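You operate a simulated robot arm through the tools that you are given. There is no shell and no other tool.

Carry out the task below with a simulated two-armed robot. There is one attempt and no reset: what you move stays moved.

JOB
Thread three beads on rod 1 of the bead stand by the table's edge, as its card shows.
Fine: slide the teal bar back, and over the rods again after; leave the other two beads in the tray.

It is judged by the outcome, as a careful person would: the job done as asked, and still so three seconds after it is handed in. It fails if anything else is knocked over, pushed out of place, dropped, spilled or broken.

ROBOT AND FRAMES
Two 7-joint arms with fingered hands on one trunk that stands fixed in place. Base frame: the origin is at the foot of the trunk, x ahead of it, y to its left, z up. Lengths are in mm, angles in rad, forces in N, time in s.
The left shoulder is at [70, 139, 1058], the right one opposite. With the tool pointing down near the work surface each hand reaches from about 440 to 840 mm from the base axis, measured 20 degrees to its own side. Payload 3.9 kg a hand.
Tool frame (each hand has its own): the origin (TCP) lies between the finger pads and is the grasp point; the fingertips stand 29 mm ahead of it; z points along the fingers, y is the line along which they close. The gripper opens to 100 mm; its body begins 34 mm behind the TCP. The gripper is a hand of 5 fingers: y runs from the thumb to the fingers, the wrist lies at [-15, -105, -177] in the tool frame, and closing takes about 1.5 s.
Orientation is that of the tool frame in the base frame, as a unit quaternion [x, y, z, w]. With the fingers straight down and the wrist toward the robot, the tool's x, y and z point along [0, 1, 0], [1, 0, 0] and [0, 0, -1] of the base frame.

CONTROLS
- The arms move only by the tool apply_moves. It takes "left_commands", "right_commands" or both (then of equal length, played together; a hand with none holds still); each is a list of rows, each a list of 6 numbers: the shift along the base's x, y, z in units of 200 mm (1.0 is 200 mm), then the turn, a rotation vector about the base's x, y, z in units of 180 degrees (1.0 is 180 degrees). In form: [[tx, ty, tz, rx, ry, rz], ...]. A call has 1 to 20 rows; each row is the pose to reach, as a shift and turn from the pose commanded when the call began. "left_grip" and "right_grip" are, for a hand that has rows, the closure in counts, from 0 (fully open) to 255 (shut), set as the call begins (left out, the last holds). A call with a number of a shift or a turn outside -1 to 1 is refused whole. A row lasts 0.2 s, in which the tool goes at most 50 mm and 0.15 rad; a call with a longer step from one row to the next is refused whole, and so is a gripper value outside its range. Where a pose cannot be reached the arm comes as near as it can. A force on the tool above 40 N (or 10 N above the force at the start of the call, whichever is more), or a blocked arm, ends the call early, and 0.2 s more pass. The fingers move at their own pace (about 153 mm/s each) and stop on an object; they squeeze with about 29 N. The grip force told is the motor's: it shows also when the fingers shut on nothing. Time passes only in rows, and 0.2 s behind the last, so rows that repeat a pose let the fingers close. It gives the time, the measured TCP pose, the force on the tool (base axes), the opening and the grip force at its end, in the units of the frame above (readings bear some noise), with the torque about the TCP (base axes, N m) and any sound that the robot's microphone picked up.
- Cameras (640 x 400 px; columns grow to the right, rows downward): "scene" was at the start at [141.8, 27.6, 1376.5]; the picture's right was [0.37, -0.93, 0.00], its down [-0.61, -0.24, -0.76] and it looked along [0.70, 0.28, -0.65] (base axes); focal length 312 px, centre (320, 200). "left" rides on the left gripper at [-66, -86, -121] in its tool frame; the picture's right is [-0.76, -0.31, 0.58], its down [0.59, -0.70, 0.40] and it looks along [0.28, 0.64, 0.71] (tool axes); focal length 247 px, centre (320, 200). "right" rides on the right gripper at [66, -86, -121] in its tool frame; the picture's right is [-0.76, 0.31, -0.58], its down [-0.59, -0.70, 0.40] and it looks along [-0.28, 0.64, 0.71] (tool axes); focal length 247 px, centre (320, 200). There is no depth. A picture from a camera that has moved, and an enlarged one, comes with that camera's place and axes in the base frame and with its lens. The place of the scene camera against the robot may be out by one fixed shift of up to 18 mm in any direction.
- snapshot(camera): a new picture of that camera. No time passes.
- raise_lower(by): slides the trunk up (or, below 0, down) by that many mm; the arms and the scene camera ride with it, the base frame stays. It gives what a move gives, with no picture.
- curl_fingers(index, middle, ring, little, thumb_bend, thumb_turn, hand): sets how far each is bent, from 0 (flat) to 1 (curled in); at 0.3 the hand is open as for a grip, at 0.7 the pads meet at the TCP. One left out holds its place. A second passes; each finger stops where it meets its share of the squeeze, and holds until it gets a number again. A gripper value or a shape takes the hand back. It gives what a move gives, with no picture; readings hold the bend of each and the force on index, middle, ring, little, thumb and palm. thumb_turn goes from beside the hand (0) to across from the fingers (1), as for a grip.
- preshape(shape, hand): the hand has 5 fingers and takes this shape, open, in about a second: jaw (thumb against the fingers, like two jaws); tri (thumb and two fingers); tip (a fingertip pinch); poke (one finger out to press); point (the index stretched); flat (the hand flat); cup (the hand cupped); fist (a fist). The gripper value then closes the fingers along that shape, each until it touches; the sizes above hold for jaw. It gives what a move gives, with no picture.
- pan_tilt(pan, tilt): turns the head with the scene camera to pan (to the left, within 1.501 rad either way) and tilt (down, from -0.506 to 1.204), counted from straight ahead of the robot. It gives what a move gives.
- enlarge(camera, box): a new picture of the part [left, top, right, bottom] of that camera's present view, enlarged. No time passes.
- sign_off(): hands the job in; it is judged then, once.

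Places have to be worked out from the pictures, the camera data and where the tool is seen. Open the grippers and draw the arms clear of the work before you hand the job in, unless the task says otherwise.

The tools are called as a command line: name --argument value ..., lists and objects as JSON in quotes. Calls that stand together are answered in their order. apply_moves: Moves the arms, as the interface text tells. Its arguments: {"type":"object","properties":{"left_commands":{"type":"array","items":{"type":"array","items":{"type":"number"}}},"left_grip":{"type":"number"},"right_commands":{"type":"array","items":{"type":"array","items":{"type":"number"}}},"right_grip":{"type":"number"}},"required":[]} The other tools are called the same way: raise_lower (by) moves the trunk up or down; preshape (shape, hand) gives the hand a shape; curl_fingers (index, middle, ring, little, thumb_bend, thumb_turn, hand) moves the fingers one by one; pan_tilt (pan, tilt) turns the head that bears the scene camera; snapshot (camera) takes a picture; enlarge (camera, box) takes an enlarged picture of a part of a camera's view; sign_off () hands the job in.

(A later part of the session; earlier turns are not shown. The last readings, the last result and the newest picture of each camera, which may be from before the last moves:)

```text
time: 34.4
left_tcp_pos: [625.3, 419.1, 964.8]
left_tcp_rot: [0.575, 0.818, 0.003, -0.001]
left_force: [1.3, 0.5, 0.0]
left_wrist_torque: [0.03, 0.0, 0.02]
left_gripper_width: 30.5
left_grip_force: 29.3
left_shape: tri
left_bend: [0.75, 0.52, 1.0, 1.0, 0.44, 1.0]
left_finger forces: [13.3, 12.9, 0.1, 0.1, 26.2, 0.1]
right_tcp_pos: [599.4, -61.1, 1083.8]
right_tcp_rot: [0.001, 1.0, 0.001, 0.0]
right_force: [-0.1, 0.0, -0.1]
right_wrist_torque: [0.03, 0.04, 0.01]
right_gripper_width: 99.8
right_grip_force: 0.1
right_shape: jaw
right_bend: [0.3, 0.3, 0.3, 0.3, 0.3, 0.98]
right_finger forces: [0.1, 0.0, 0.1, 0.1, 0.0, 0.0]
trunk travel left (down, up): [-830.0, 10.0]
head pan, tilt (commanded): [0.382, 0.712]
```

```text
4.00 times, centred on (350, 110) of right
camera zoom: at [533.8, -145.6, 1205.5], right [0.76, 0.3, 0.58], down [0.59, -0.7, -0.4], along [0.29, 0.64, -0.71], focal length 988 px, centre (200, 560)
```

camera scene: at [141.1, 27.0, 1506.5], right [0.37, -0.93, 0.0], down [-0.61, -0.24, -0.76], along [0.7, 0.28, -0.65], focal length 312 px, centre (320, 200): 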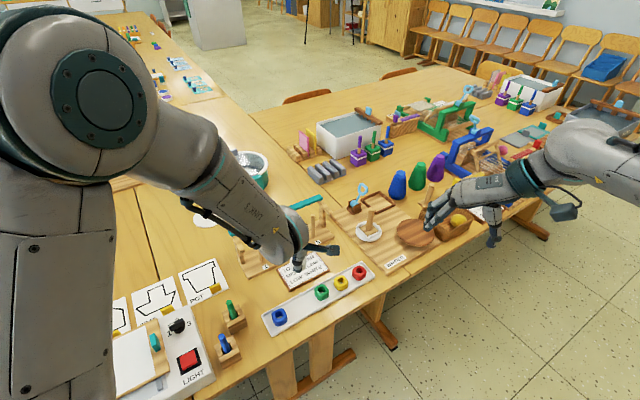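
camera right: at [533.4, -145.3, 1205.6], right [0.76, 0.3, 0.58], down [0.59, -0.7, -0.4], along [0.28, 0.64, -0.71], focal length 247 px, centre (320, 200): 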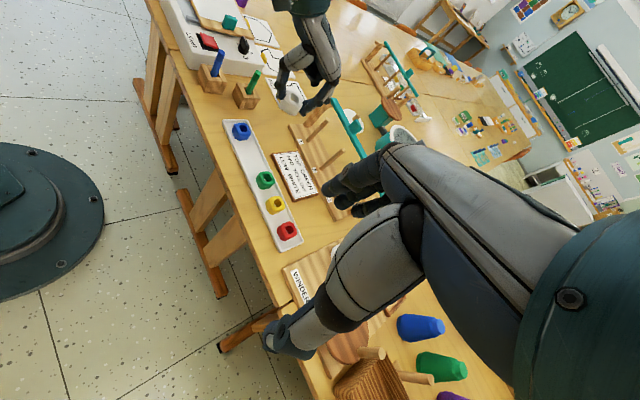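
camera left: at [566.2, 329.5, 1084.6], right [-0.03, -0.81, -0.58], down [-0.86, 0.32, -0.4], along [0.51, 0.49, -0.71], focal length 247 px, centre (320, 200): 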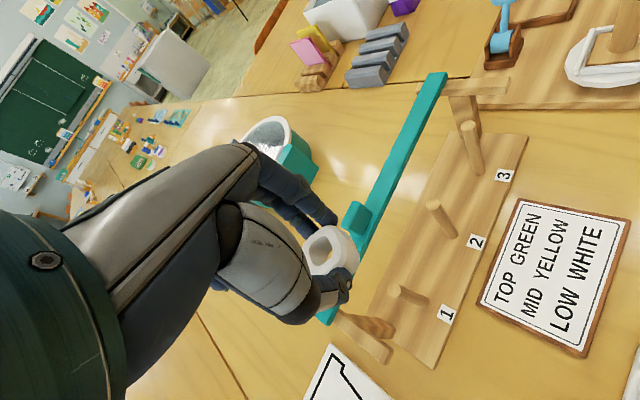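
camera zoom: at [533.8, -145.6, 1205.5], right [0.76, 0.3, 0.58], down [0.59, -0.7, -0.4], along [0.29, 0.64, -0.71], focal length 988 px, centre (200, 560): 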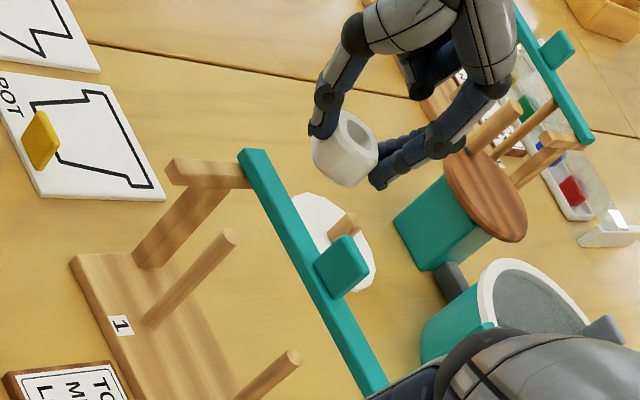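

Rod 1's top comes out at about (607, 408.7, 856), ~12 mm thick; the bead's hole (~18 mm) sits about 4 mm thumb-ward of the TCP. I turn to heading ≈−12° (fingers then clear of both bar and T-arm) and come over the rod with the bead's underside still ~20 mm above it.

apply_moves --left_commands '[[-0.01, -0.01, 0, 0, 0, -0.04], [-0.03, -0.02, 0, 0, 0, -0.08], [-0.05, -0.04, 0, 0, 0, -0.12], [-0.07, -0.056, 0, 0, 0, -0.16], [-0.0715, -0.056, -0.08, 0, 0, -0.178], [-0.0715, -0.056, -0.18, 0, 0, -0.178], [-0.0715, -0.056, -0.25, 0, 0, -0.178], [-0.0715, -0.056, -0.25, 0, 0, -0.178]]'

snapshot --camera "left"

enlarge --camera "right" --box '[290, 60, 390, 160]'

```text
time: 36.1
left_tcp_pos: [609.5, 410.2, 914.2]
left_tcp_rot: [0.778, 0.628, 0.002, 0.0]
left_force: [0.0, -0.6, 0.3]
left_wrist_torque: [0.0, -0.01, 0.0]
left_gripper_width: 30.3
left_grip_force: 29.2
left_shape: tri
left_bend: [0.75, 0.52, 1.0, 1.0, 0.44, 1.0]
left_finger forces: [13.4, 13.0, 0.0, 0.0, 26.2, 0.0]
right_tcp_pos: [599.2, -59.9, 1086.0]
right_tcp_rot: [0.002, 1.0, 0.0, 0.0]
right_force: [-0.2, 0.4, 0.6]
right_wrist_torque: [-0.01, 0.01, -0.02]
right_gripper_width: 99.7
right_grip_force: 0.0
right_shape: jaw
right_bend: [0.3, 0.3, 0.3, 0.3, 0.3, 0.98]
right_finger forces: [0.0, 0.1, 0.1, 0.1, 0.0, 0.1]
trunk travel left (down, up): [-830.0, 10.0]
head pan, tilt (commanded): [0.382, 0.712]
```

```text
taken
camera left: at [512.1, 363.7, 1034.3], right [-0.46, -0.67, -0.58], down [-0.56, 0.73, -0.4], along [0.69, 0.14, -0.71], focal length 247 px, centre (320, 200)
```

left: 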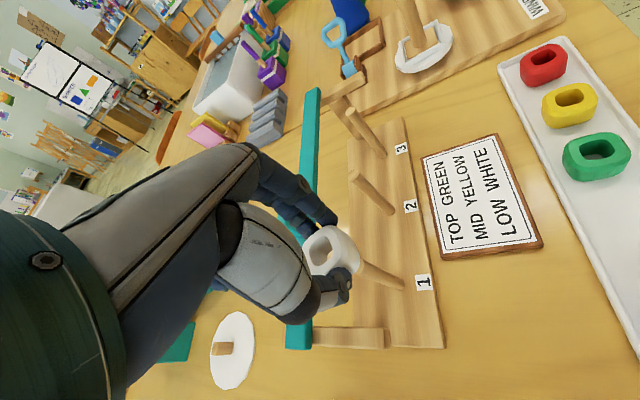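

```text
4.00 times, centred on (340, 110) of right
camera zoom: at [533.8, -144.8, 1205.6], right [0.76, 0.3, 0.58], down [0.59, -0.71, -0.4], along [0.29, 0.64, -0.71], focal length 988 px, centre (240, 560)
```

zoom: 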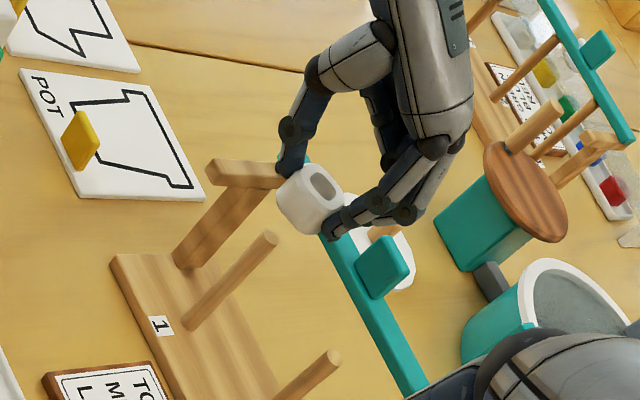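

I zoom in to compare the bead with the rod axis in the left view.

enlarge --camera "left" --box '[280, 200, 440, 330]'

enlarge --camera "right" --box '[310, 85, 370, 145]'

```text
3.08 times, centred on (360, 265) of left
camera zoom: at [512.1, 363.7, 1034.3], right [-0.46, -0.67, -0.58], down [-0.56, 0.73, -0.4], along [0.69, 0.14, -0.71], focal length 760 px, centre (197, 0)
```

zoom: 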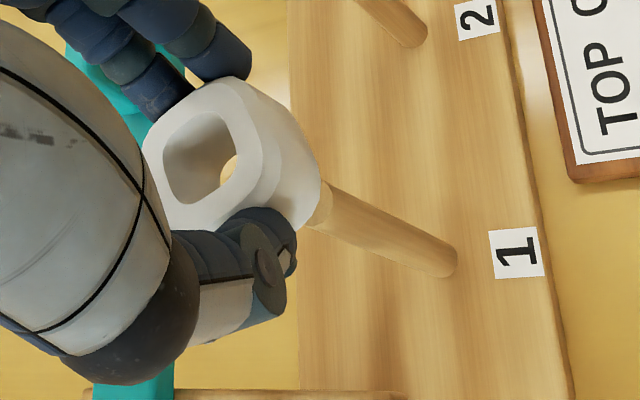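

```text
6.67 times, centred on (340, 115) of right
camera zoom: at [533.8, -144.8, 1205.6], right [0.76, 0.3, 0.58], down [0.59, -0.71, -0.4], along [0.29, 0.64, -0.71], focal length 1646 px, centre (187, 767)
```

zoom: 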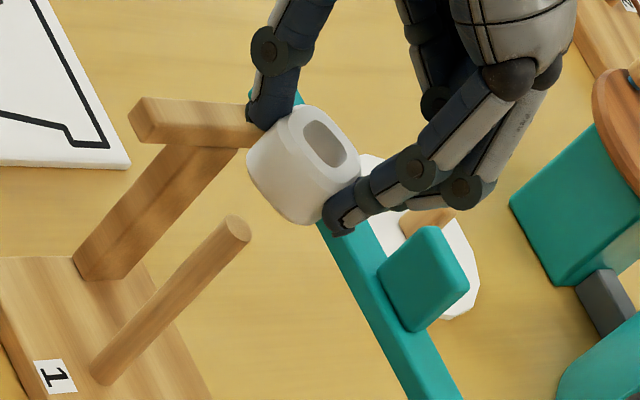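

Estimates agree within about 2 mm; the bead needs a small shift of roughly (−1, −2) mm. I apply it and lower until the bead's underside is just above the rod top, then compare again.

apply_moves --left_commands '[[-0.006, -0.009, -0.04, 0, 0, 0], [-0.006, -0.009, -0.085, 0, 0, 0], [-0.006, -0.009, -0.085, 0, 0, 0]]'

enlarge --camera "left" --box '[280, 200, 440, 330]'

enlarge --camera "right" --box '[310, 85, 370, 145]'

```text
time: 37.0
left_tcp_pos: [608.7, 407.9, 897.3]
left_tcp_rot: [0.778, 0.628, 0.001, -0.001]
left_force: [0.3, 0.2, 0.1]
left_wrist_torque: [0.0, -0.01, 0.0]
left_gripper_width: 30.6
left_grip_force: 28.9
left_shape: tri
left_bend: [0.75, 0.52, 1.0, 1.0, 0.44, 1.0]
left_finger forces: [13.4, 12.8, 0.0, 0.0, 26.2, 0.1]
right_tcp_pos: [598.6, -59.1, 1084.6]
right_tcp_rot: [0.002, 1.0, 0.0, 0.0]
right_force: [-0.1, 0.1, -0.6]
right_wrist_torque: [-0.01, -0.02, 0.01]
right_gripper_width: 99.5
right_grip_force: 0.1
right_shape: jaw
right_bend: [0.3, 0.3, 0.3, 0.3, 0.3, 0.98]
right_finger forces: [0.0, 0.0, 0.0, 0.0, 0.0, 0.1]
trunk travel left (down, up): [-830.0, 10.0]
head pan, tilt (commanded): [0.382, 0.712]
```

```text
3.08 times, centred on (360, 265) of left
camera zoom: at [510.9, 361.8, 1017.4], right [-0.46, -0.67, -0.58], down [-0.56, 0.73, -0.4], along [0.69, 0.14, -0.71], focal length 760 px, centre (197, 0)
```

zoom: 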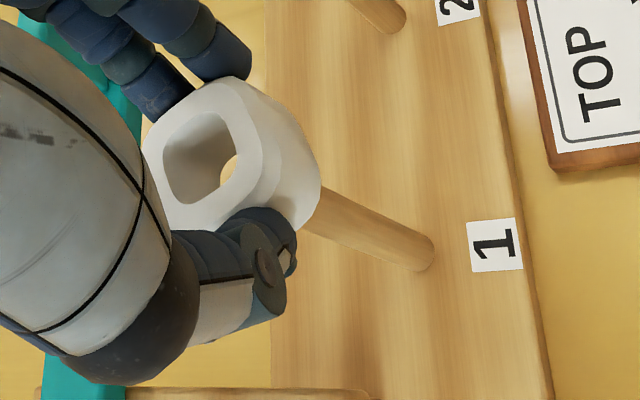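

```text
6.67 times, centred on (340, 115) of right
camera zoom: at [533.7, -144.7, 1205.7], right [0.76, 0.3, 0.58], down [0.59, -0.71, -0.4], along [0.29, 0.64, -0.71], focal length 1646 px, centre (187, 767)
```

zoom: 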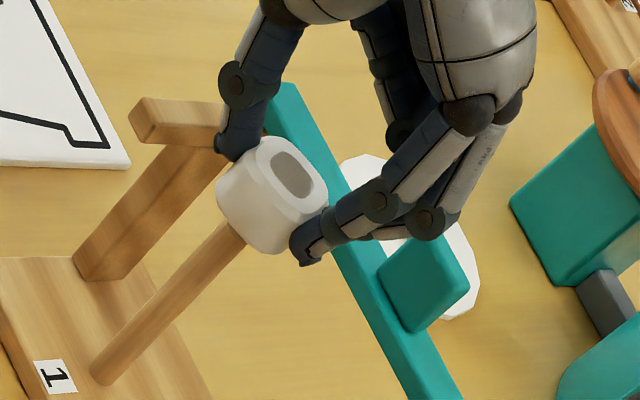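

I zoom tightly on the bead/rod contact region in the right view, and get a wider left view.

enlarge --camera "right" --box '[322, 98, 354, 130]'

enlarge --camera "left" --box '[300, 210, 370, 280]'

enlarge --camera "scene" --box '[200, 150, 340, 290]'

```text
12.50 times, centred on (338, 114) of right
camera zoom: at [533.7, -144.7, 1205.7], right [0.76, 0.3, 0.58], down [0.59, -0.71, -0.4], along [0.29, 0.64, -0.71], focal length 3087 px, centre (95, 1275)
```

zoom: 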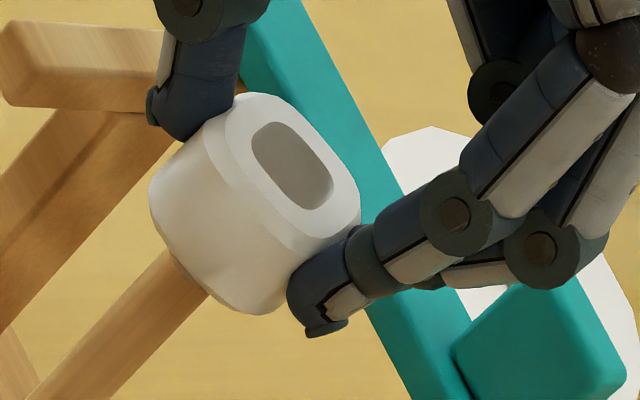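

```text
5.71 times, centred on (335, 245) of left
camera zoom: at [510.9, 361.8, 1017.4], right [-0.46, -0.67, -0.58], down [-0.56, 0.73, -0.4], along [0.69, 0.14, -0.71], focal length 1411 px, centre (234, -57)
```

zoom: 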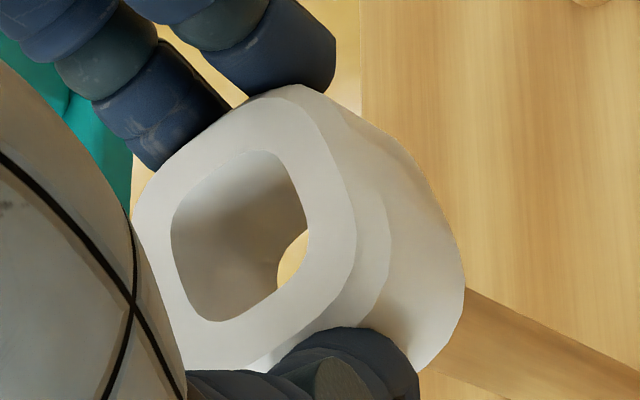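

```text
2.86 times, centred on (270, 220) of scene
camera zoom: at [141.7, 27.5, 1506.5], right [0.37, -0.93, 0.0], down [-0.61, -0.24, -0.76], along [0.7, 0.28, -0.65], focal length 892 px, centre (463, 143)
```

zoom: 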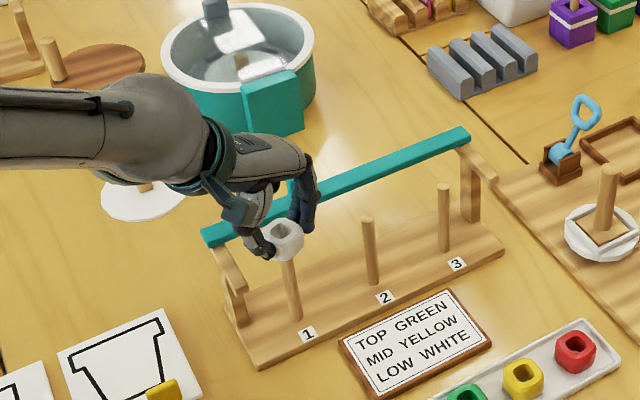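

I take a tight zoom of the scene view, which sees bead and rod from a third direction.

enlarge --camera "scene" --box '[245, 190, 305, 260]'

enlarge --camera "scene" --box '[245, 170, 345, 280]'

```text
5.71 times, centred on (275, 225) of scene
camera zoom: at [141.7, 27.5, 1506.5], right [0.37, -0.93, 0.0], down [-0.61, -0.24, -0.76], along [0.7, 0.28, -0.65], focal length 1783 px, centre (577, 57)
```

zoom: 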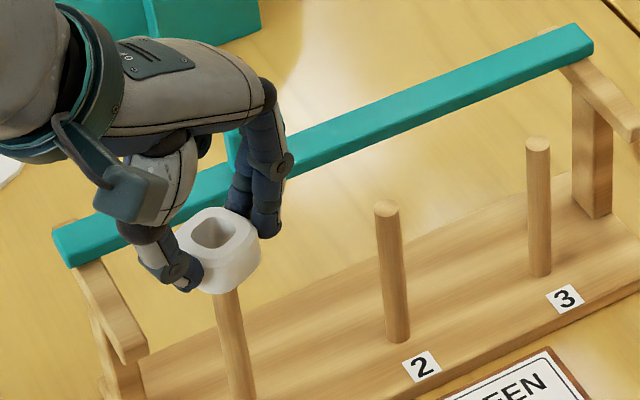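

```text
3.64 times, centred on (295, 225) of scene
camera zoom: at [141.7, 27.5, 1506.5], right [0.37, -0.93, 0.0], down [-0.61, -0.24, -0.76], along [0.7, 0.28, -0.65], focal length 1135 px, centre (411, 109)
```

zoom: 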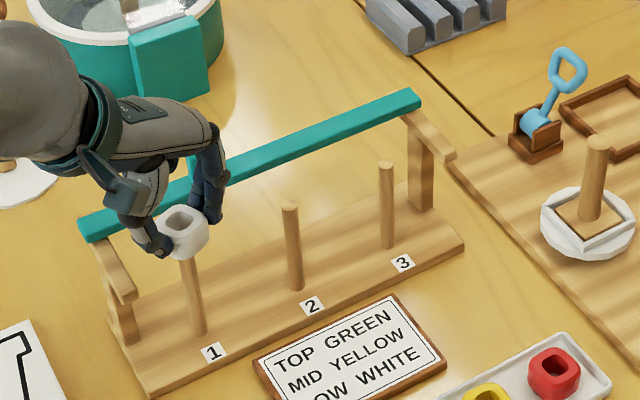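

Scene, left and right views together fit the bead being centred on the rod axis with about 12 mm still to go. I lower in small steps, watching the force.

apply_moves --left_commands '[[0, 0, -0.015, 0, 0, 0], [0, 0, -0.03, 0, 0, 0], [0, 0, -0.03, 0, 0, 0]]'

enlarge --camera "right" --box '[322, 98, 354, 130]'

enlarge --camera "left" --box '[300, 210, 370, 280]'

enlarge --camera "scene" --box '[245, 190, 305, 260]'

```text
time: 37.8
left_tcp_pos: [608.8, 408.2, 892.1]
left_tcp_rot: [0.778, 0.628, 0.001, 0.0]
left_force: [0.2, 1.0, 0.7]
left_wrist_torque: [-0.01, 0.02, 0.0]
left_gripper_width: 30.4
left_grip_force: 29.3
left_shape: tri
left_bend: [0.75, 0.52, 1.0, 1.0, 0.44, 1.0]
left_finger forces: [13.2, 12.8, 0.1, 0.1, 26.1, 0.0]
right_tcp_pos: [598.6, -60.2, 1084.7]
right_tcp_rot: [0.001, 1.0, 0.0, 0.0]
right_force: [0.3, -0.4, -0.5]
right_wrist_torque: [-0.03, 0.0, 0.01]
right_gripper_width: 99.7
right_grip_force: 0.1
right_shape: jaw
right_bend: [0.3, 0.3, 0.3, 0.3, 0.3, 0.98]
right_finger forces: [0.0, 0.1, 0.0, 0.0, 0.0, 0.0]
trunk travel left (down, up): [-830.0, 10.0]
head pan, tilt (commanded): [0.382, 0.712]
```

```text
12.50 times, centred on (338, 114) of right
camera zoom: at [533.9, -144.7, 1205.6], right [0.76, 0.3, 0.58], down [0.59, -0.71, -0.4], along [0.29, 0.64, -0.71], focal length 3087 px, centre (95, 1275)
```

zoom: 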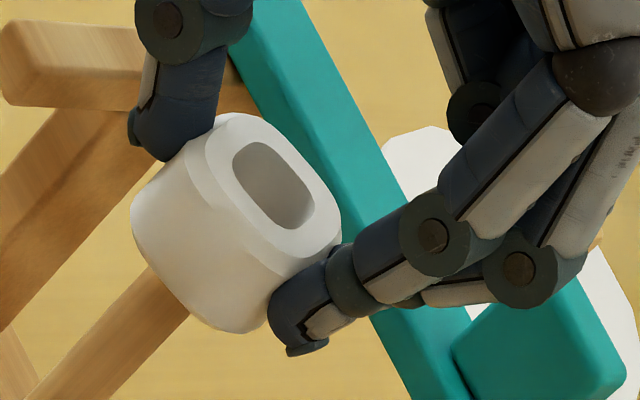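

```text
5.71 times, centred on (335, 245) of left
camera zoom: at [511.1, 362.0, 1011.1], right [-0.46, -0.67, -0.58], down [-0.56, 0.72, -0.4], along [0.69, 0.14, -0.71], focal length 1411 px, centre (234, -57)
```

zoom: 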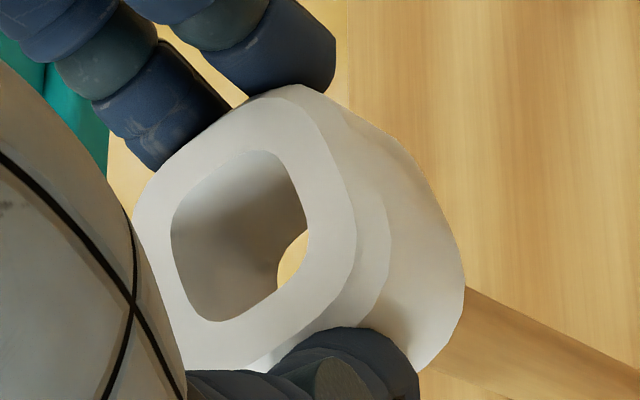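

```text
5.71 times, centred on (275, 225) of scene
camera zoom: at [141.8, 27.6, 1506.5], right [0.37, -0.93, 0.0], down [-0.61, -0.24, -0.76], along [0.7, 0.28, -0.65], focal length 1783 px, centre (577, 57)
```

zoom: 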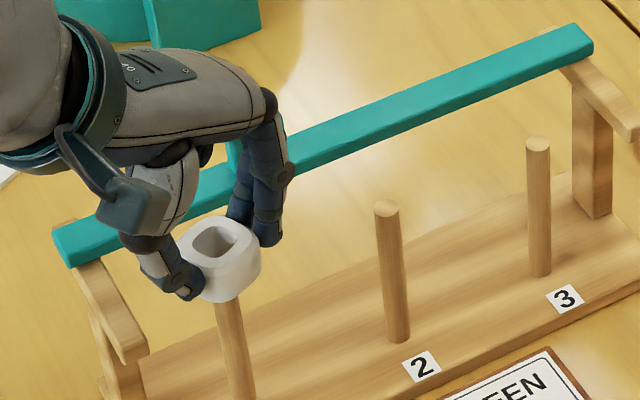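

No contact force yet; views still consistent. I continue down in small steps.

apply_moves --left_commands '[[0, 0, -0.012, 0, 0, 0], [0, 0, -0.025, 0, 0, 0], [0, 0, -0.025, 0, 0, 0]]'

enlarge --camera "right" --box '[322, 98, 354, 130]'

enlarge --camera "left" --box '[300, 210, 370, 280]'

enlarge --camera "scene" --box '[245, 190, 305, 260]'

```text
time: 38.5
left_tcp_pos: [608.8, 406.7, 885.9]
left_tcp_rot: [0.778, 0.628, 0.002, 0.0]
left_force: [-0.8, 0.2, -0.3]
left_wrist_torque: [-0.01, -0.03, -0.02]
left_gripper_width: 30.5
left_grip_force: 28.7
left_shape: tri
left_bend: [0.75, 0.52, 1.0, 1.0, 0.44, 1.0]
left_finger forces: [13.3, 12.9, 0.0, 0.0, 26.2, 0.0]
right_tcp_pos: [599.0, -59.5, 1084.9]
right_tcp_rot: [0.001, 1.0, 0.0, 0.0]
right_force: [-0.3, 0.7, 0.0]
right_wrist_torque: [0.0, 0.01, -0.02]
right_gripper_width: 99.8
right_grip_force: 0.1
right_shape: jaw
right_bend: [0.3, 0.3, 0.3, 0.3, 0.3, 0.98]
right_finger forces: [0.0, 0.0, 0.1, 0.0, 0.0, 0.1]
trunk travel left (down, up): [-830.0, 10.0]
head pan, tilt (commanded): [0.382, 0.712]
```

```text
12.50 times, centred on (338, 114) of right
camera zoom: at [533.8, -144.7, 1205.6], right [0.76, 0.3, 0.58], down [0.59, -0.71, -0.4], along [0.29, 0.64, -0.71], focal length 3087 px, centre (95, 1275)
```

zoom: 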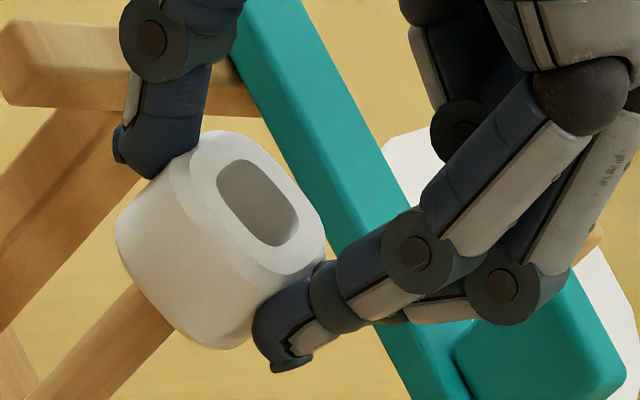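

```text
5.71 times, centred on (335, 245) of left
camera zoom: at [511.1, 361.6, 1006.1], right [-0.46, -0.67, -0.58], down [-0.56, 0.72, -0.4], along [0.69, 0.14, -0.71], focal length 1411 px, centre (234, -57)
```

zoom: 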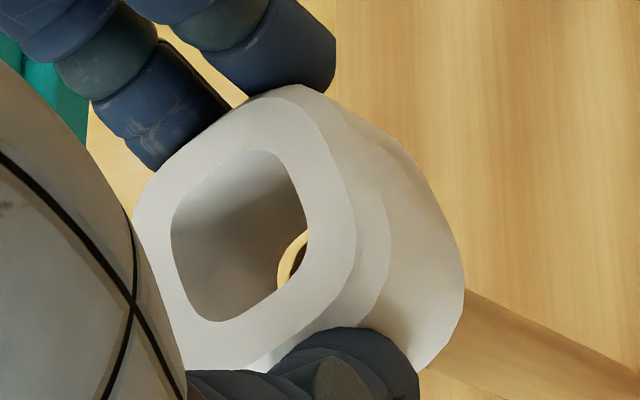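

```text
5.71 times, centred on (275, 225) of scene
camera zoom: at [141.8, 27.6, 1506.5], right [0.37, -0.93, 0.0], down [-0.61, -0.24, -0.76], along [0.7, 0.28, -0.65], focal length 1783 px, centre (577, 57)
```

zoom: 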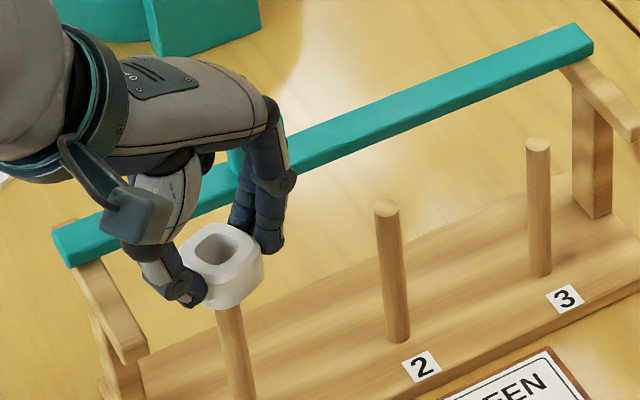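

In the left view the rod's edge is now starting to appear inside the hole, with no contact force. I lower another 4 mm and look again.

apply_moves --left_commands '[[0, 0, -0.01, 0, 0, 0], [0, 0, -0.02, 0, 0, 0], [0, 0, -0.02, 0, 0, 0]]'

enlarge --camera "left" --box '[300, 210, 370, 280]'

enlarge --camera "right" --box '[322, 98, 354, 130]'

```text
time: 39.4
left_tcp_pos: [608.5, 406.5, 881.9]
left_tcp_rot: [0.778, 0.629, 0.001, -0.001]
left_force: [0.0, -1.3, 0.7]
left_wrist_torque: [0.0, -0.02, 0.0]
left_gripper_width: 30.4
left_grip_force: 29.3
left_shape: tri
left_bend: [0.75, 0.52, 1.0, 1.0, 0.44, 1.0]
left_finger forces: [13.2, 12.8, 0.0, 0.1, 26.2, 0.0]
right_tcp_pos: [600.9, -59.2, 1084.4]
right_tcp_rot: [0.001, 1.0, 0.0, 0.001]
right_force: [-0.5, -0.6, -0.1]
right_wrist_torque: [-0.02, 0.02, 0.02]
right_gripper_width: 99.9
right_grip_force: 0.1
right_shape: jaw
right_bend: [0.3, 0.3, 0.3, 0.3, 0.3, 0.98]
right_finger forces: [0.0, 0.1, 0.0, 0.0, 0.1, 0.0]
trunk travel left (down, up): [-830.0, 10.0]
head pan, tilt (commanded): [0.382, 0.712]
```

```text
5.71 times, centred on (335, 245) of left
camera zoom: at [511.2, 361.7, 1002.3], right [-0.46, -0.67, -0.58], down [-0.56, 0.73, -0.4], along [0.69, 0.14, -0.71], focal length 1411 px, centre (234, -57)
```

zoom: 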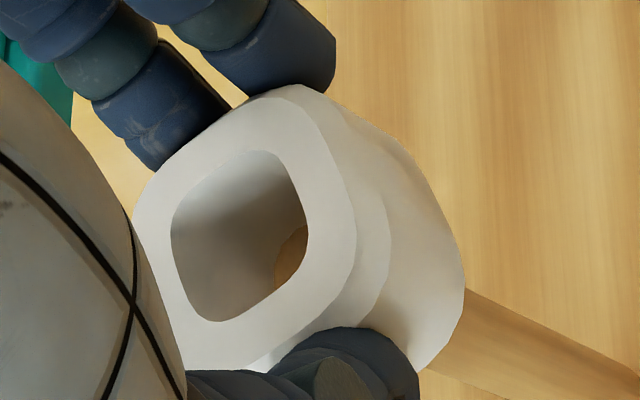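

```text
12.50 times, centred on (338, 114) of right
camera zoom: at [533.9, -144.6, 1205.6], right [0.76, 0.3, 0.58], down [0.59, -0.71, -0.4], along [0.29, 0.64, -0.71], focal length 3087 px, centre (95, 1275)
```

zoom: 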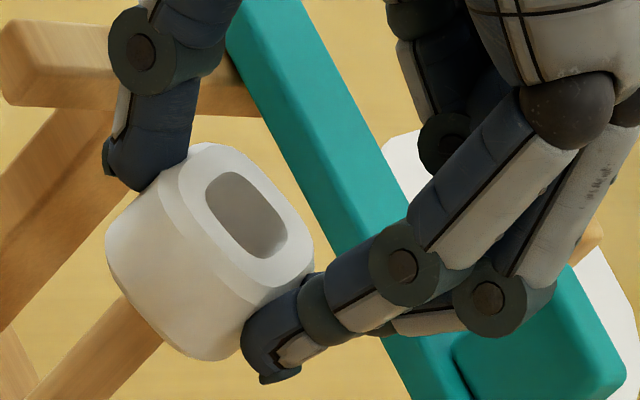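

The rod's end now fills the visible part of the hole's bottom – the bead is starting onto the rod with no force. I lower 6 mm more and check.

apply_moves --left_commands '[[0, 0, -0.01, 0, 0, 0], [0, 0, -0.02, 0, 0, 0], [0, 0, -0.03, 0, 0, 0], [0, 0, -0.03, 0, 0, 0]]'

enlarge --camera "left" --box '[300, 210, 370, 280]'

enlarge --camera "right" --box '[318, 98, 350, 130]'

```text
time: 40.4
left_tcp_pos: [608.6, 407.7, 875.4]
left_tcp_rot: [0.778, 0.628, 0.002, 0.001]
left_force: [0.1, 0.3, -0.1]
left_wrist_torque: [0.0, 0.0, 0.0]
left_gripper_width: 30.3
left_grip_force: 28.8
left_shape: tri
left_bend: [0.75, 0.52, 1.0, 1.0, 0.44, 1.0]
left_finger forces: [13.3, 12.8, 0.0, 0.0, 26.2, 0.1]
right_tcp_pos: [598.4, -59.7, 1084.9]
right_tcp_rot: [0.002, 1.0, 0.0, 0.0]
right_force: [-0.1, -0.1, 0.5]
right_wrist_torque: [-0.01, 0.02, 0.0]
right_gripper_width: 99.7
right_grip_force: 0.0
right_shape: jaw
right_bend: [0.3, 0.3, 0.3, 0.3, 0.3, 0.98]
right_finger forces: [0.0, 0.1, 0.0, 0.0, 0.0, 0.0]
trunk travel left (down, up): [-830.0, 10.0]
head pan, tilt (commanded): [0.382, 0.712]
```

```text
5.71 times, centred on (335, 245) of left
camera zoom: at [511.0, 361.5, 996.4], right [-0.46, -0.67, -0.58], down [-0.56, 0.73, -0.4], along [0.69, 0.14, -0.71], focal length 1411 px, centre (234, -57)
```

zoom: 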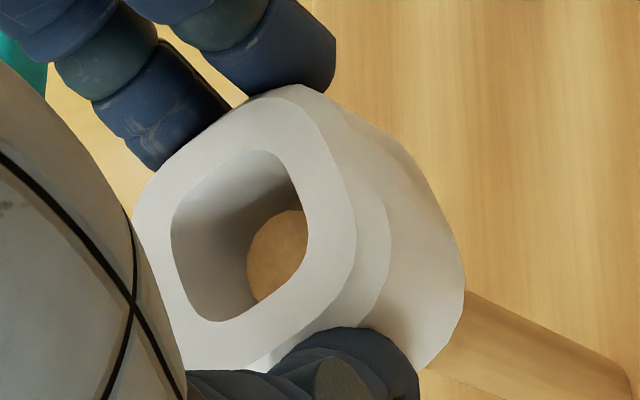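

```text
12.50 times, centred on (334, 114) of right
camera zoom: at [533.9, -144.6, 1205.6], right [0.76, 0.3, 0.58], down [0.59, -0.71, -0.4], along [0.29, 0.64, -0.71], focal length 3087 px, centre (145, 1275)
```

zoom: 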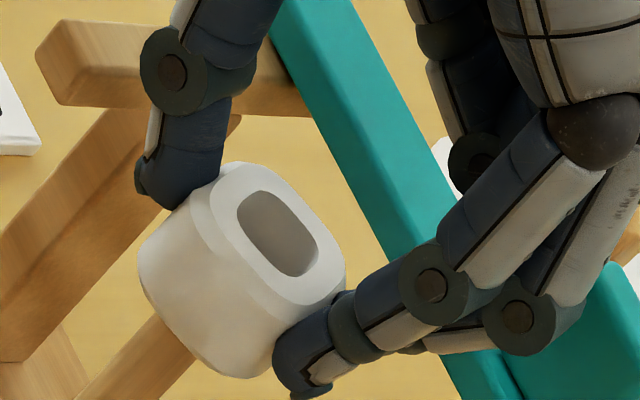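

The rod end is clearly visible inside the bead's hole, centred enough, with zero force: the white bead is threaded. I open the fingers a little so it slides down the rod, then check.

apply_moves --left_commands '[[0, 0, 0, 0, 0, 0], [0, 0, 0, 0, 0, 0], [0, 0, 0, 0, 0, 0], [0, 0, 0, 0, 0, 0]]' --left_grip 150

snapshot --camera "left"

enlarge --camera "right" --box '[300, 80, 380, 160]'

enlarge --camera "scene" --box '[235, 180, 335, 280]'

```text
time: 41.4
left_tcp_pos: [609.0, 407.6, 876.1]
left_tcp_rot: [0.779, 0.628, 0.002, 0.001]
left_force: [1.0, -0.4, -0.3]
left_wrist_torque: [-0.01, 0.03, 0.01]
left_gripper_width: 40.8
left_grip_force: 0.1
left_shape: tri
left_bend: [0.43, 0.47, 0.99, 0.99, 0.4, 1.0]
left_finger forces: [0.1, 0.0, 0.1, 0.0, 0.0, 0.0]
right_tcp_pos: [599.7, -61.1, 1084.7]
right_tcp_rot: [0.002, 1.0, 0.0, 0.0]
right_force: [0.3, -0.1, -0.6]
right_wrist_torque: [-0.01, -0.01, 0.03]
right_gripper_width: 99.9
right_grip_force: 0.0
right_shape: jaw
right_bend: [0.3, 0.3, 0.3, 0.3, 0.3, 0.98]
right_finger forces: [0.0, 0.0, 0.0, 0.0, 0.1, 0.1]
trunk travel left (down, up): [-830.0, 10.0]
head pan, tilt (commanded): [0.382, 0.712]
```

```text
taken
camera left: at [510.9, 361.6, 996.4], right [-0.46, -0.67, -0.58], down [-0.56, 0.73, -0.4], along [0.69, 0.14, -0.71], focal length 247 px, centre (320, 200)
```

left: 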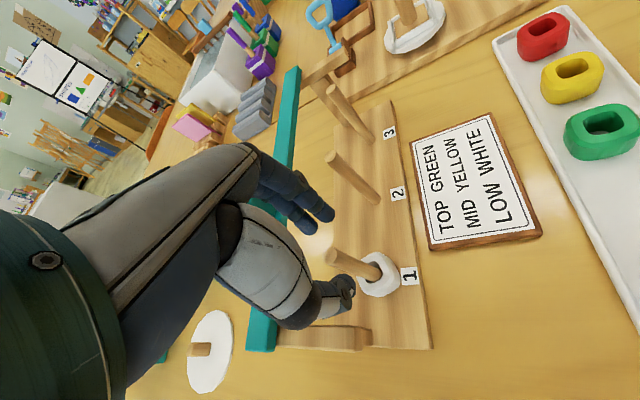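

```text
5.00 times, centred on (340, 120) of right
camera zoom: at [533.9, -144.6, 1205.6], right [0.76, 0.3, 0.58], down [0.59, -0.71, -0.4], along [0.29, 0.64, -0.71], focal length 1235 px, centre (220, 600)
```

zoom: 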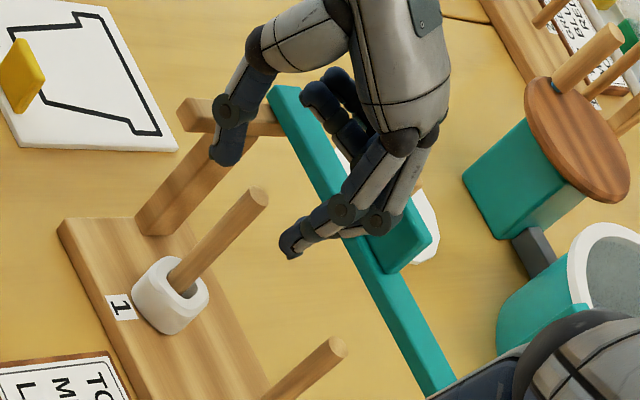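

```text
4.00 times, centred on (285, 230) of scene
camera zoom: at [141.8, 27.6, 1506.5], right [0.37, -0.93, 0.0], down [-0.61, -0.24, -0.76], along [0.7, 0.28, -0.65], focal length 1248 px, centre (460, 80)
```

zoom: 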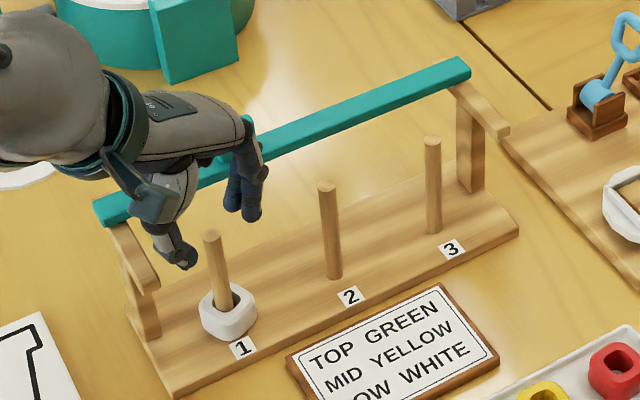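

The white bead rests at the bottom of rod 1. I lift straight up, then traverse to above the yellow bead (about (620, 168)), turning back to heading 20°, and shift the right hand 120 mm further right to keep clear.

apply_moves --left_commands '[[0, 0, 0.15, 0, 0, 0], [0, 0, 0.32, 0, 0, 0], [0, 0, 0.42, 0, 0, 0.02], [0, -0.1, 0.42, 0, 0, 0.05], [0, -0.3, 0.42, 0, 0, 0.08], [0.02, -0.5, 0.42, 0, 0, 0.11], [0.03, -0.7, 0.42, 0, 0, 0.14], [0.04, -0.9, 0.42, 0, 0, 0.16], [0.05, -1.0, 0.42, 0, 0, 0.178], [0.05, -1.0, 0.42, 0, 0, 0.178]]' --right_commands '[[0, -0.1, 0, 0, 0, 0], [0, -0.2, 0, 0, 0, 0], [0, -0.3, 0, 0, 0, 0], [0, -0.4, 0, 0, 0, 0], [0, -0.5, 0, 0, 0, 0], [0, -0.6, 0, 0, 0, 0], [0, -0.6, 0, 0, 0, 0], [0, -0.6, 0, 0, 0, 0], [0, -0.6, 0, 0, 0, 0], [0, -0.6, 0, 0, 0, 0]]' --left_grip 112

snapshot --camera "scene"

snapshot --camera "left"

```text
time: 43.5
left_tcp_pos: [619.3, 207.4, 959.5]
left_tcp_rot: [0.574, 0.819, 0.001, -0.001]
left_force: [-0.4, -0.9, 0.9]
left_wrist_torque: [0.01, 0.0, 0.0]
left_gripper_width: 56.2
left_grip_force: 0.0
left_shape: tri
left_bend: [0.39, 0.4, 0.99, 0.99, 0.3, 1.0]
left_finger forces: [0.0, 0.1, 0.0, 0.0, 0.0, 0.0]
right_tcp_pos: [598.6, -180.1, 1086.2]
right_tcp_rot: [0.002, 1.0, 0.001, 0.001]
right_force: [0.2, 0.1, -0.5]
right_wrist_torque: [-0.03, 0.03, -0.02]
right_gripper_width: 99.8
right_grip_force: 0.1
right_shape: jaw
right_bend: [0.3, 0.3, 0.3, 0.3, 0.3, 0.98]
right_finger forces: [0.0, 0.1, 0.0, 0.1, 0.0, 0.0]
trunk travel left (down, up): [-830.0, 10.0]
head pan, tilt (commanded): [0.382, 0.712]
```

```text
taken
camera scene: at [141.9, 28.6, 1506.4], right [0.37, -0.93, 0.0], down [-0.61, -0.24, -0.76], along [0.7, 0.28, -0.65], focal length 312 px, centre (320, 200)
```

scene: 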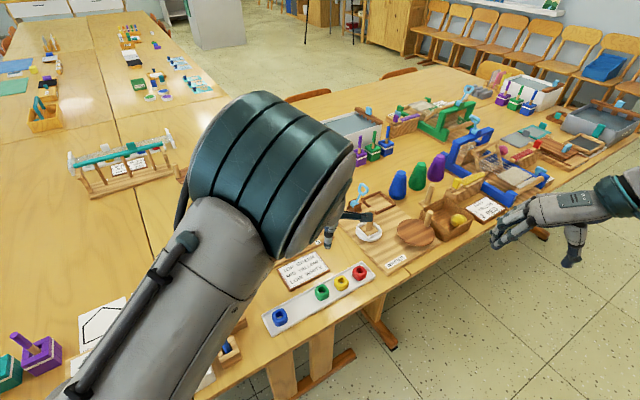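

```text
taken
camera left: at [560.6, 117.2, 1079.9], right [-0.03, -0.81, -0.58], down [-0.86, 0.32, -0.4], along [0.51, 0.49, -0.71], focal length 247 px, centre (320, 200)
```

left: 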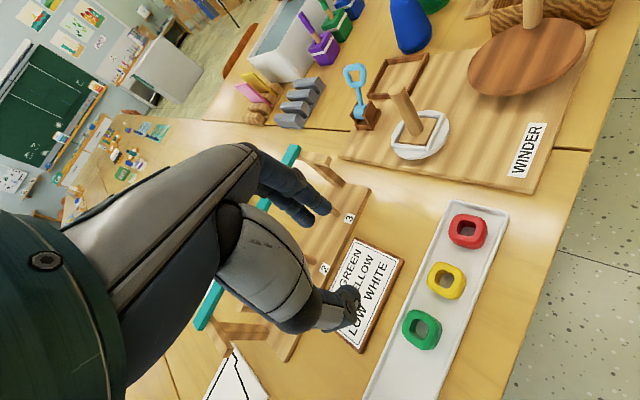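

Yellow's hole is at about (620, 165). I move over it and turn toward heading 54° in small steps at this height.

apply_moves --left_commands '[[0, -0.05, 0, 0, 0, 0.03], [0, -0.1, 0, 0, 0, 0.07], [0, -0.15, 0, 0, 0, 0.11], [0, -0.21, 0, 0, 0, 0.15], [0, -0.21, 0, 0, 0, 0.189], [0, -0.21, 0, 0, 0, 0.189]]'

snapshot --camera "left"

snapshot --camera "right"

```text
time: 45.0
left_tcp_pos: [619.6, 174.1, 960.3]
left_tcp_rot: [0.297, 0.955, -0.012, 0.003]
left_force: [-0.7, 0.6, 0.0]
left_wrist_torque: [0.01, 0.01, -0.01]
left_gripper_width: 56.0
left_grip_force: 0.2
left_shape: tri
left_bend: [0.39, 0.4, 0.99, 0.99, 0.3, 1.0]
left_finger forces: [0.1, 0.0, 0.0, 0.1, 0.1, 0.1]
right_tcp_pos: [597.9, -181.2, 1086.0]
right_tcp_rot: [0.002, 1.0, 0.0, 0.0]
right_force: [-0.2, -0.1, -0.1]
right_wrist_torque: [-0.01, -0.04, -0.01]
right_gripper_width: 99.8
right_grip_force: 0.0
right_shape: jaw
right_bend: [0.3, 0.3, 0.3, 0.3, 0.3, 0.98]
right_finger forces: [0.1, 0.0, 0.0, 0.0, 0.1, 0.0]
trunk travel left (down, up): [-830.0, 10.0]
head pan, tilt (commanded): [0.382, 0.712]
```

```text
taken
camera left: at [625.6, 70.3, 1083.7], right [0.45, -0.7, -0.56], down [-0.88, -0.26, -0.39], along [0.13, 0.67, -0.73], focal length 247 px, centre (320, 200)
```

left: 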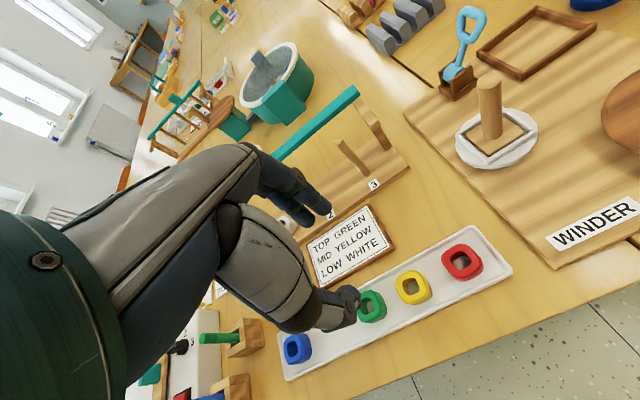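

```text
taken
camera right: at [533.3, -265.2, 1206.3], right [0.76, 0.3, 0.58], down [0.59, -0.71, -0.4], along [0.29, 0.64, -0.71], focal length 247 px, centre (320, 200)
```

right: 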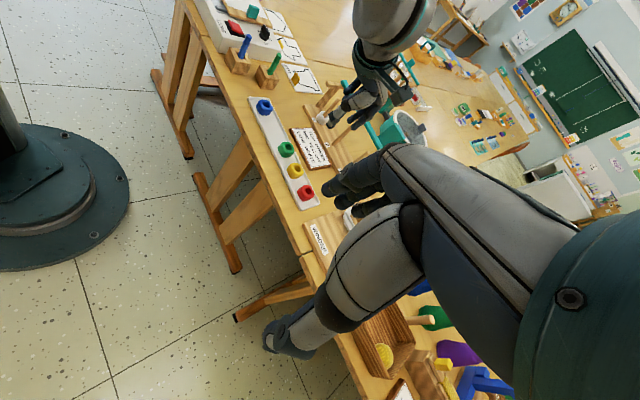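

Heading ≈55° reached; yellow's hole computes to about (621.5, 164). I lower toward it to z≈860 for a precise look.

apply_moves --left_commands '[[0.005, -0.02, -0.1, 0, 0, 0], [0.01, -0.05, -0.25, 0, 0, 0], [0.01, -0.05, -0.4, 0, 0, 0], [0.01, -0.05, -0.5, 0, 0, 0], [0.01, -0.05, -0.5, 0, 0, 0]]'

enlarge --camera "left" --box '[290, 190, 450, 350]'

snapshot --camera "left"

```text
time: 46.1
left_tcp_pos: [619.5, 155.3, 860.6]
left_tcp_rot: [0.31, 0.951, 0.002, -0.001]
left_force: [0.2, -0.6, 0.4]
left_wrist_torque: [0.0, -0.01, -0.01]
left_gripper_width: 55.8
left_grip_force: 0.0
left_shape: tri
left_bend: [0.39, 0.4, 0.99, 0.99, 0.3, 1.0]
left_finger forces: [0.0, 0.0, 0.1, 0.0, 0.0, 0.1]
right_tcp_pos: [598.3, -181.1, 1085.9]
right_tcp_rot: [0.002, 1.0, 0.0, 0.0]
right_force: [0.1, 0.1, -0.2]
right_wrist_torque: [0.02, 0.0, -0.01]
right_gripper_width: 99.8
right_grip_force: 0.2
right_shape: jaw
right_bend: [0.3, 0.3, 0.3, 0.3, 0.3, 0.98]
right_finger forces: [0.1, 0.1, 0.0, 0.0, 0.0, 0.1]
trunk travel left (down, up): [-830.0, 10.0]
head pan, tilt (commanded): [0.382, 0.712]
```

```text
2.50 times, centred on (370, 270) of left
camera zoom: at [623.3, 47.9, 980.4], right [0.43, -0.69, -0.58], down [-0.89, -0.22, -0.4], along [0.15, 0.69, -0.71], focal length 617 px, centre (195, 25)
```

zoom: 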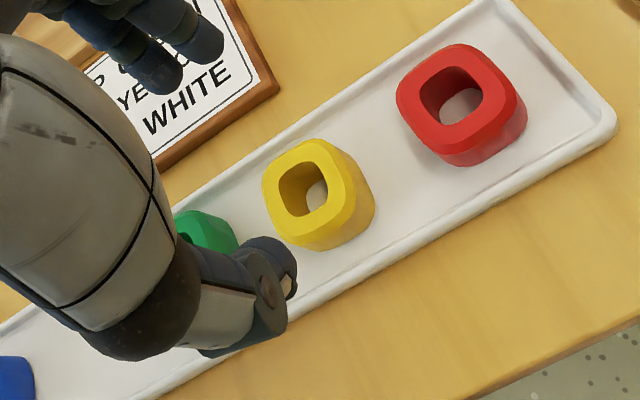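

```text
taken
camera left: at [623.3, 47.9, 980.4], right [0.43, -0.69, -0.58], down [-0.89, -0.22, -0.4], along [0.15, 0.69, -0.71], focal length 247 px, centre (320, 200)
```

left: 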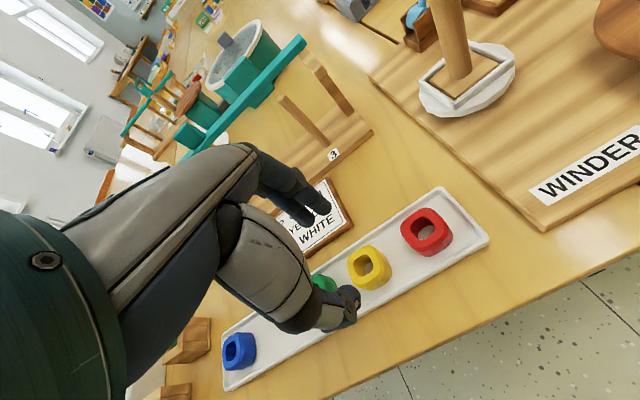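

Now the yellow hole resolves to (621.3, 162.7); the TCP is about 7 mm short of it. I correct and lower to z≈800.

apply_moves --left_commands '[[0.008, 0.036, -0.05, 0, 0, 0], [0.008, 0.036, -0.15, 0, 0, 0], [0.008, 0.036, -0.25, 0, 0, 0], [0.008, 0.036, -0.3, 0, 0, 0], [0.008, 0.036, -0.3, 0, 0, 0]]'

enlarge --camera "left" --box '[250, 150, 410, 310]'

```text
time: 47.4
left_tcp_pos: [621.9, 162.6, 800.2]
left_tcp_rot: [0.31, 0.951, 0.001, -0.001]
left_force: [0.3, -0.5, 0.6]
left_wrist_torque: [-0.01, -0.02, 0.01]
left_gripper_width: 56.1
left_grip_force: 0.1
left_shape: tri
left_bend: [0.39, 0.4, 0.99, 0.99, 0.3, 1.0]
left_finger forces: [0.1, 0.1, 0.0, 0.0, 0.1, 0.0]
right_tcp_pos: [598.5, -180.5, 1085.0]
right_tcp_rot: [0.001, 1.0, 0.0, 0.0]
right_force: [-0.1, 0.2, 0.1]
right_wrist_torque: [0.01, 0.0, 0.0]
right_gripper_width: 99.9
right_grip_force: 0.2
right_shape: jaw
right_bend: [0.3, 0.3, 0.3, 0.3, 0.3, 0.98]
right_finger forces: [0.1, 0.0, 0.0, 0.1, 0.0, 0.1]
trunk travel left (down, up): [-830.0, 10.0]
head pan, tilt (commanded): [0.382, 0.712]
```

```text
2.50 times, centred on (330, 230) of left
camera zoom: at [625.1, 54.3, 920.1], right [0.43, -0.69, -0.58], down [-0.89, -0.22, -0.4], along [0.15, 0.69, -0.71], focal length 617 px, centre (295, 125)
```

zoom: 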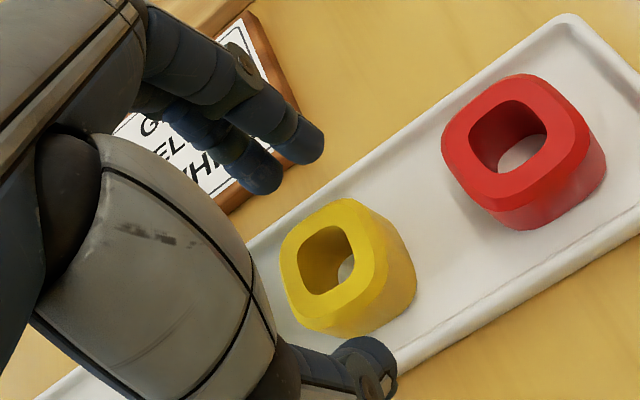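

Yellow sits in the hand view exactly as white did. I shift ~3 mm so the bead lies centrally between index and middle, lower to grasp height z≈784, and close.

apply_moves --left_commands '[[-0.013, 0.01, 0, 0, 0, 0], [-0.013, 0.01, -0.03, 0, 0, 0], [-0.013, 0.01, -0.06, 0, 0, 0], [-0.013, 0.01, -0.083, 0, 0, 0], [-0.013, 0.01, -0.083, 0, 0, 0]]'

enlarge --camera "left" --box '[250, 150, 410, 310]'

```text
time: 48.5
left_tcp_pos: [620.9, 164.0, 783.0]
left_tcp_rot: [0.309, 0.951, 0.002, -0.001]
left_force: [-1.3, -0.2, 0.0]
left_wrist_torque: [0.03, 0.02, 0.01]
left_gripper_width: 55.6
left_grip_force: 0.0
left_shape: tri
left_bend: [0.39, 0.4, 0.99, 0.99, 0.3, 1.0]
left_finger forces: [0.0, 0.0, 0.1, 0.0, 0.0, 0.0]
right_tcp_pos: [599.0, -181.0, 1085.7]
right_tcp_rot: [0.002, 1.0, 0.0, 0.0]
right_force: [-0.7, 1.0, -0.7]
right_wrist_torque: [0.04, -0.01, 0.01]
right_gripper_width: 99.9
right_grip_force: 0.2
right_shape: jaw
right_bend: [0.3, 0.3, 0.3, 0.3, 0.3, 0.98]
right_finger forces: [0.0, 0.0, 0.1, 0.0, 0.1, 0.1]
trunk travel left (down, up): [-830.0, 10.0]
head pan, tilt (commanded): [0.382, 0.712]
```

```text
2.50 times, centred on (330, 230) of left
camera zoom: at [622.3, 56.6, 903.6], right [0.43, -0.69, -0.58], down [-0.89, -0.22, -0.4], along [0.15, 0.69, -0.71], focal length 617 px, centre (295, 125)
```

zoom: 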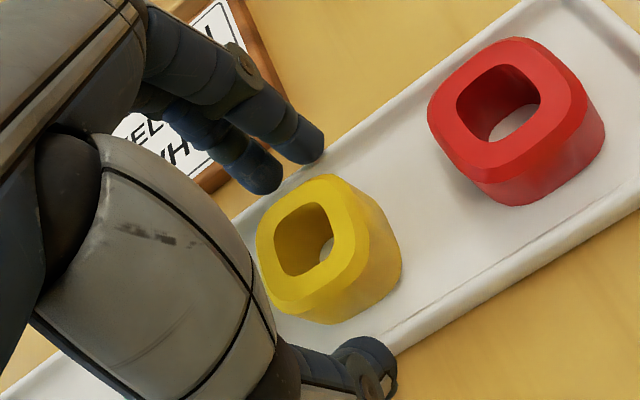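

The yellow bead is centred at the grasp point. I close the fingers.

apply_moves --left_commands '[[0, 0, 0, 0, 0, 0], [0, 0, 0, 0, 0, 0], [0, 0, 0, 0, 0, 0], [0, 0, 0, 0, 0, 0], [0, 0, 0, 0, 0, 0], [0, 0, 0, 0, 0, 0]]' --left_grip 255

enlarge --camera "left" --box '[250, 150, 410, 310]'

```text
time: 50.0
left_tcp_pos: [618.9, 163.8, 782.6]
left_tcp_rot: [0.31, 0.951, 0.0, -0.001]
left_force: [-0.3, 0.1, -0.3]
left_wrist_torque: [-0.01, 0.0, 0.01]
left_gripper_width: 30.7
left_grip_force: 28.5
left_shape: tri
left_bend: [0.75, 0.52, 1.0, 1.0, 0.44, 1.0]
left_finger forces: [13.4, 13.0, 0.0, 0.0, 26.1, 0.0]
right_tcp_pos: [598.5, -180.4, 1085.8]
right_tcp_rot: [0.002, 1.0, 0.0, 0.0]
right_force: [-0.5, 0.1, -0.1]
right_wrist_torque: [0.01, -0.01, 0.02]
right_gripper_width: 99.8
right_grip_force: 0.0
right_shape: jaw
right_bend: [0.3, 0.3, 0.3, 0.3, 0.3, 0.98]
right_finger forces: [0.0, 0.1, 0.0, 0.0, 0.1, 0.0]
trunk travel left (down, up): [-830.0, 10.0]
head pan, tilt (commanded): [0.382, 0.712]
```

```text
2.50 times, centred on (330, 230) of left
camera zoom: at [622.4, 56.6, 903.8], right [0.43, -0.69, -0.58], down [-0.89, -0.22, -0.4], along [0.15, 0.69, -0.71], focal length 617 px, centre (295, 125)
```

zoom: 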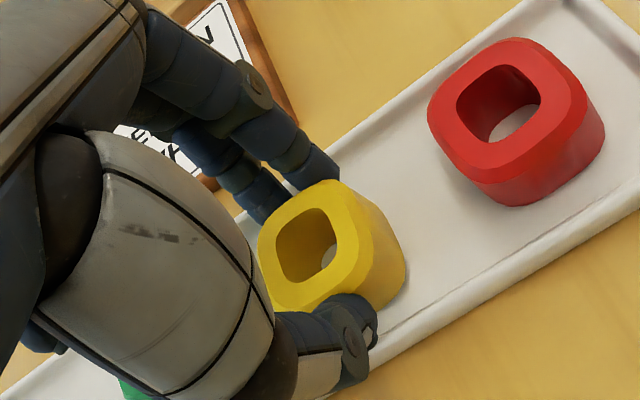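

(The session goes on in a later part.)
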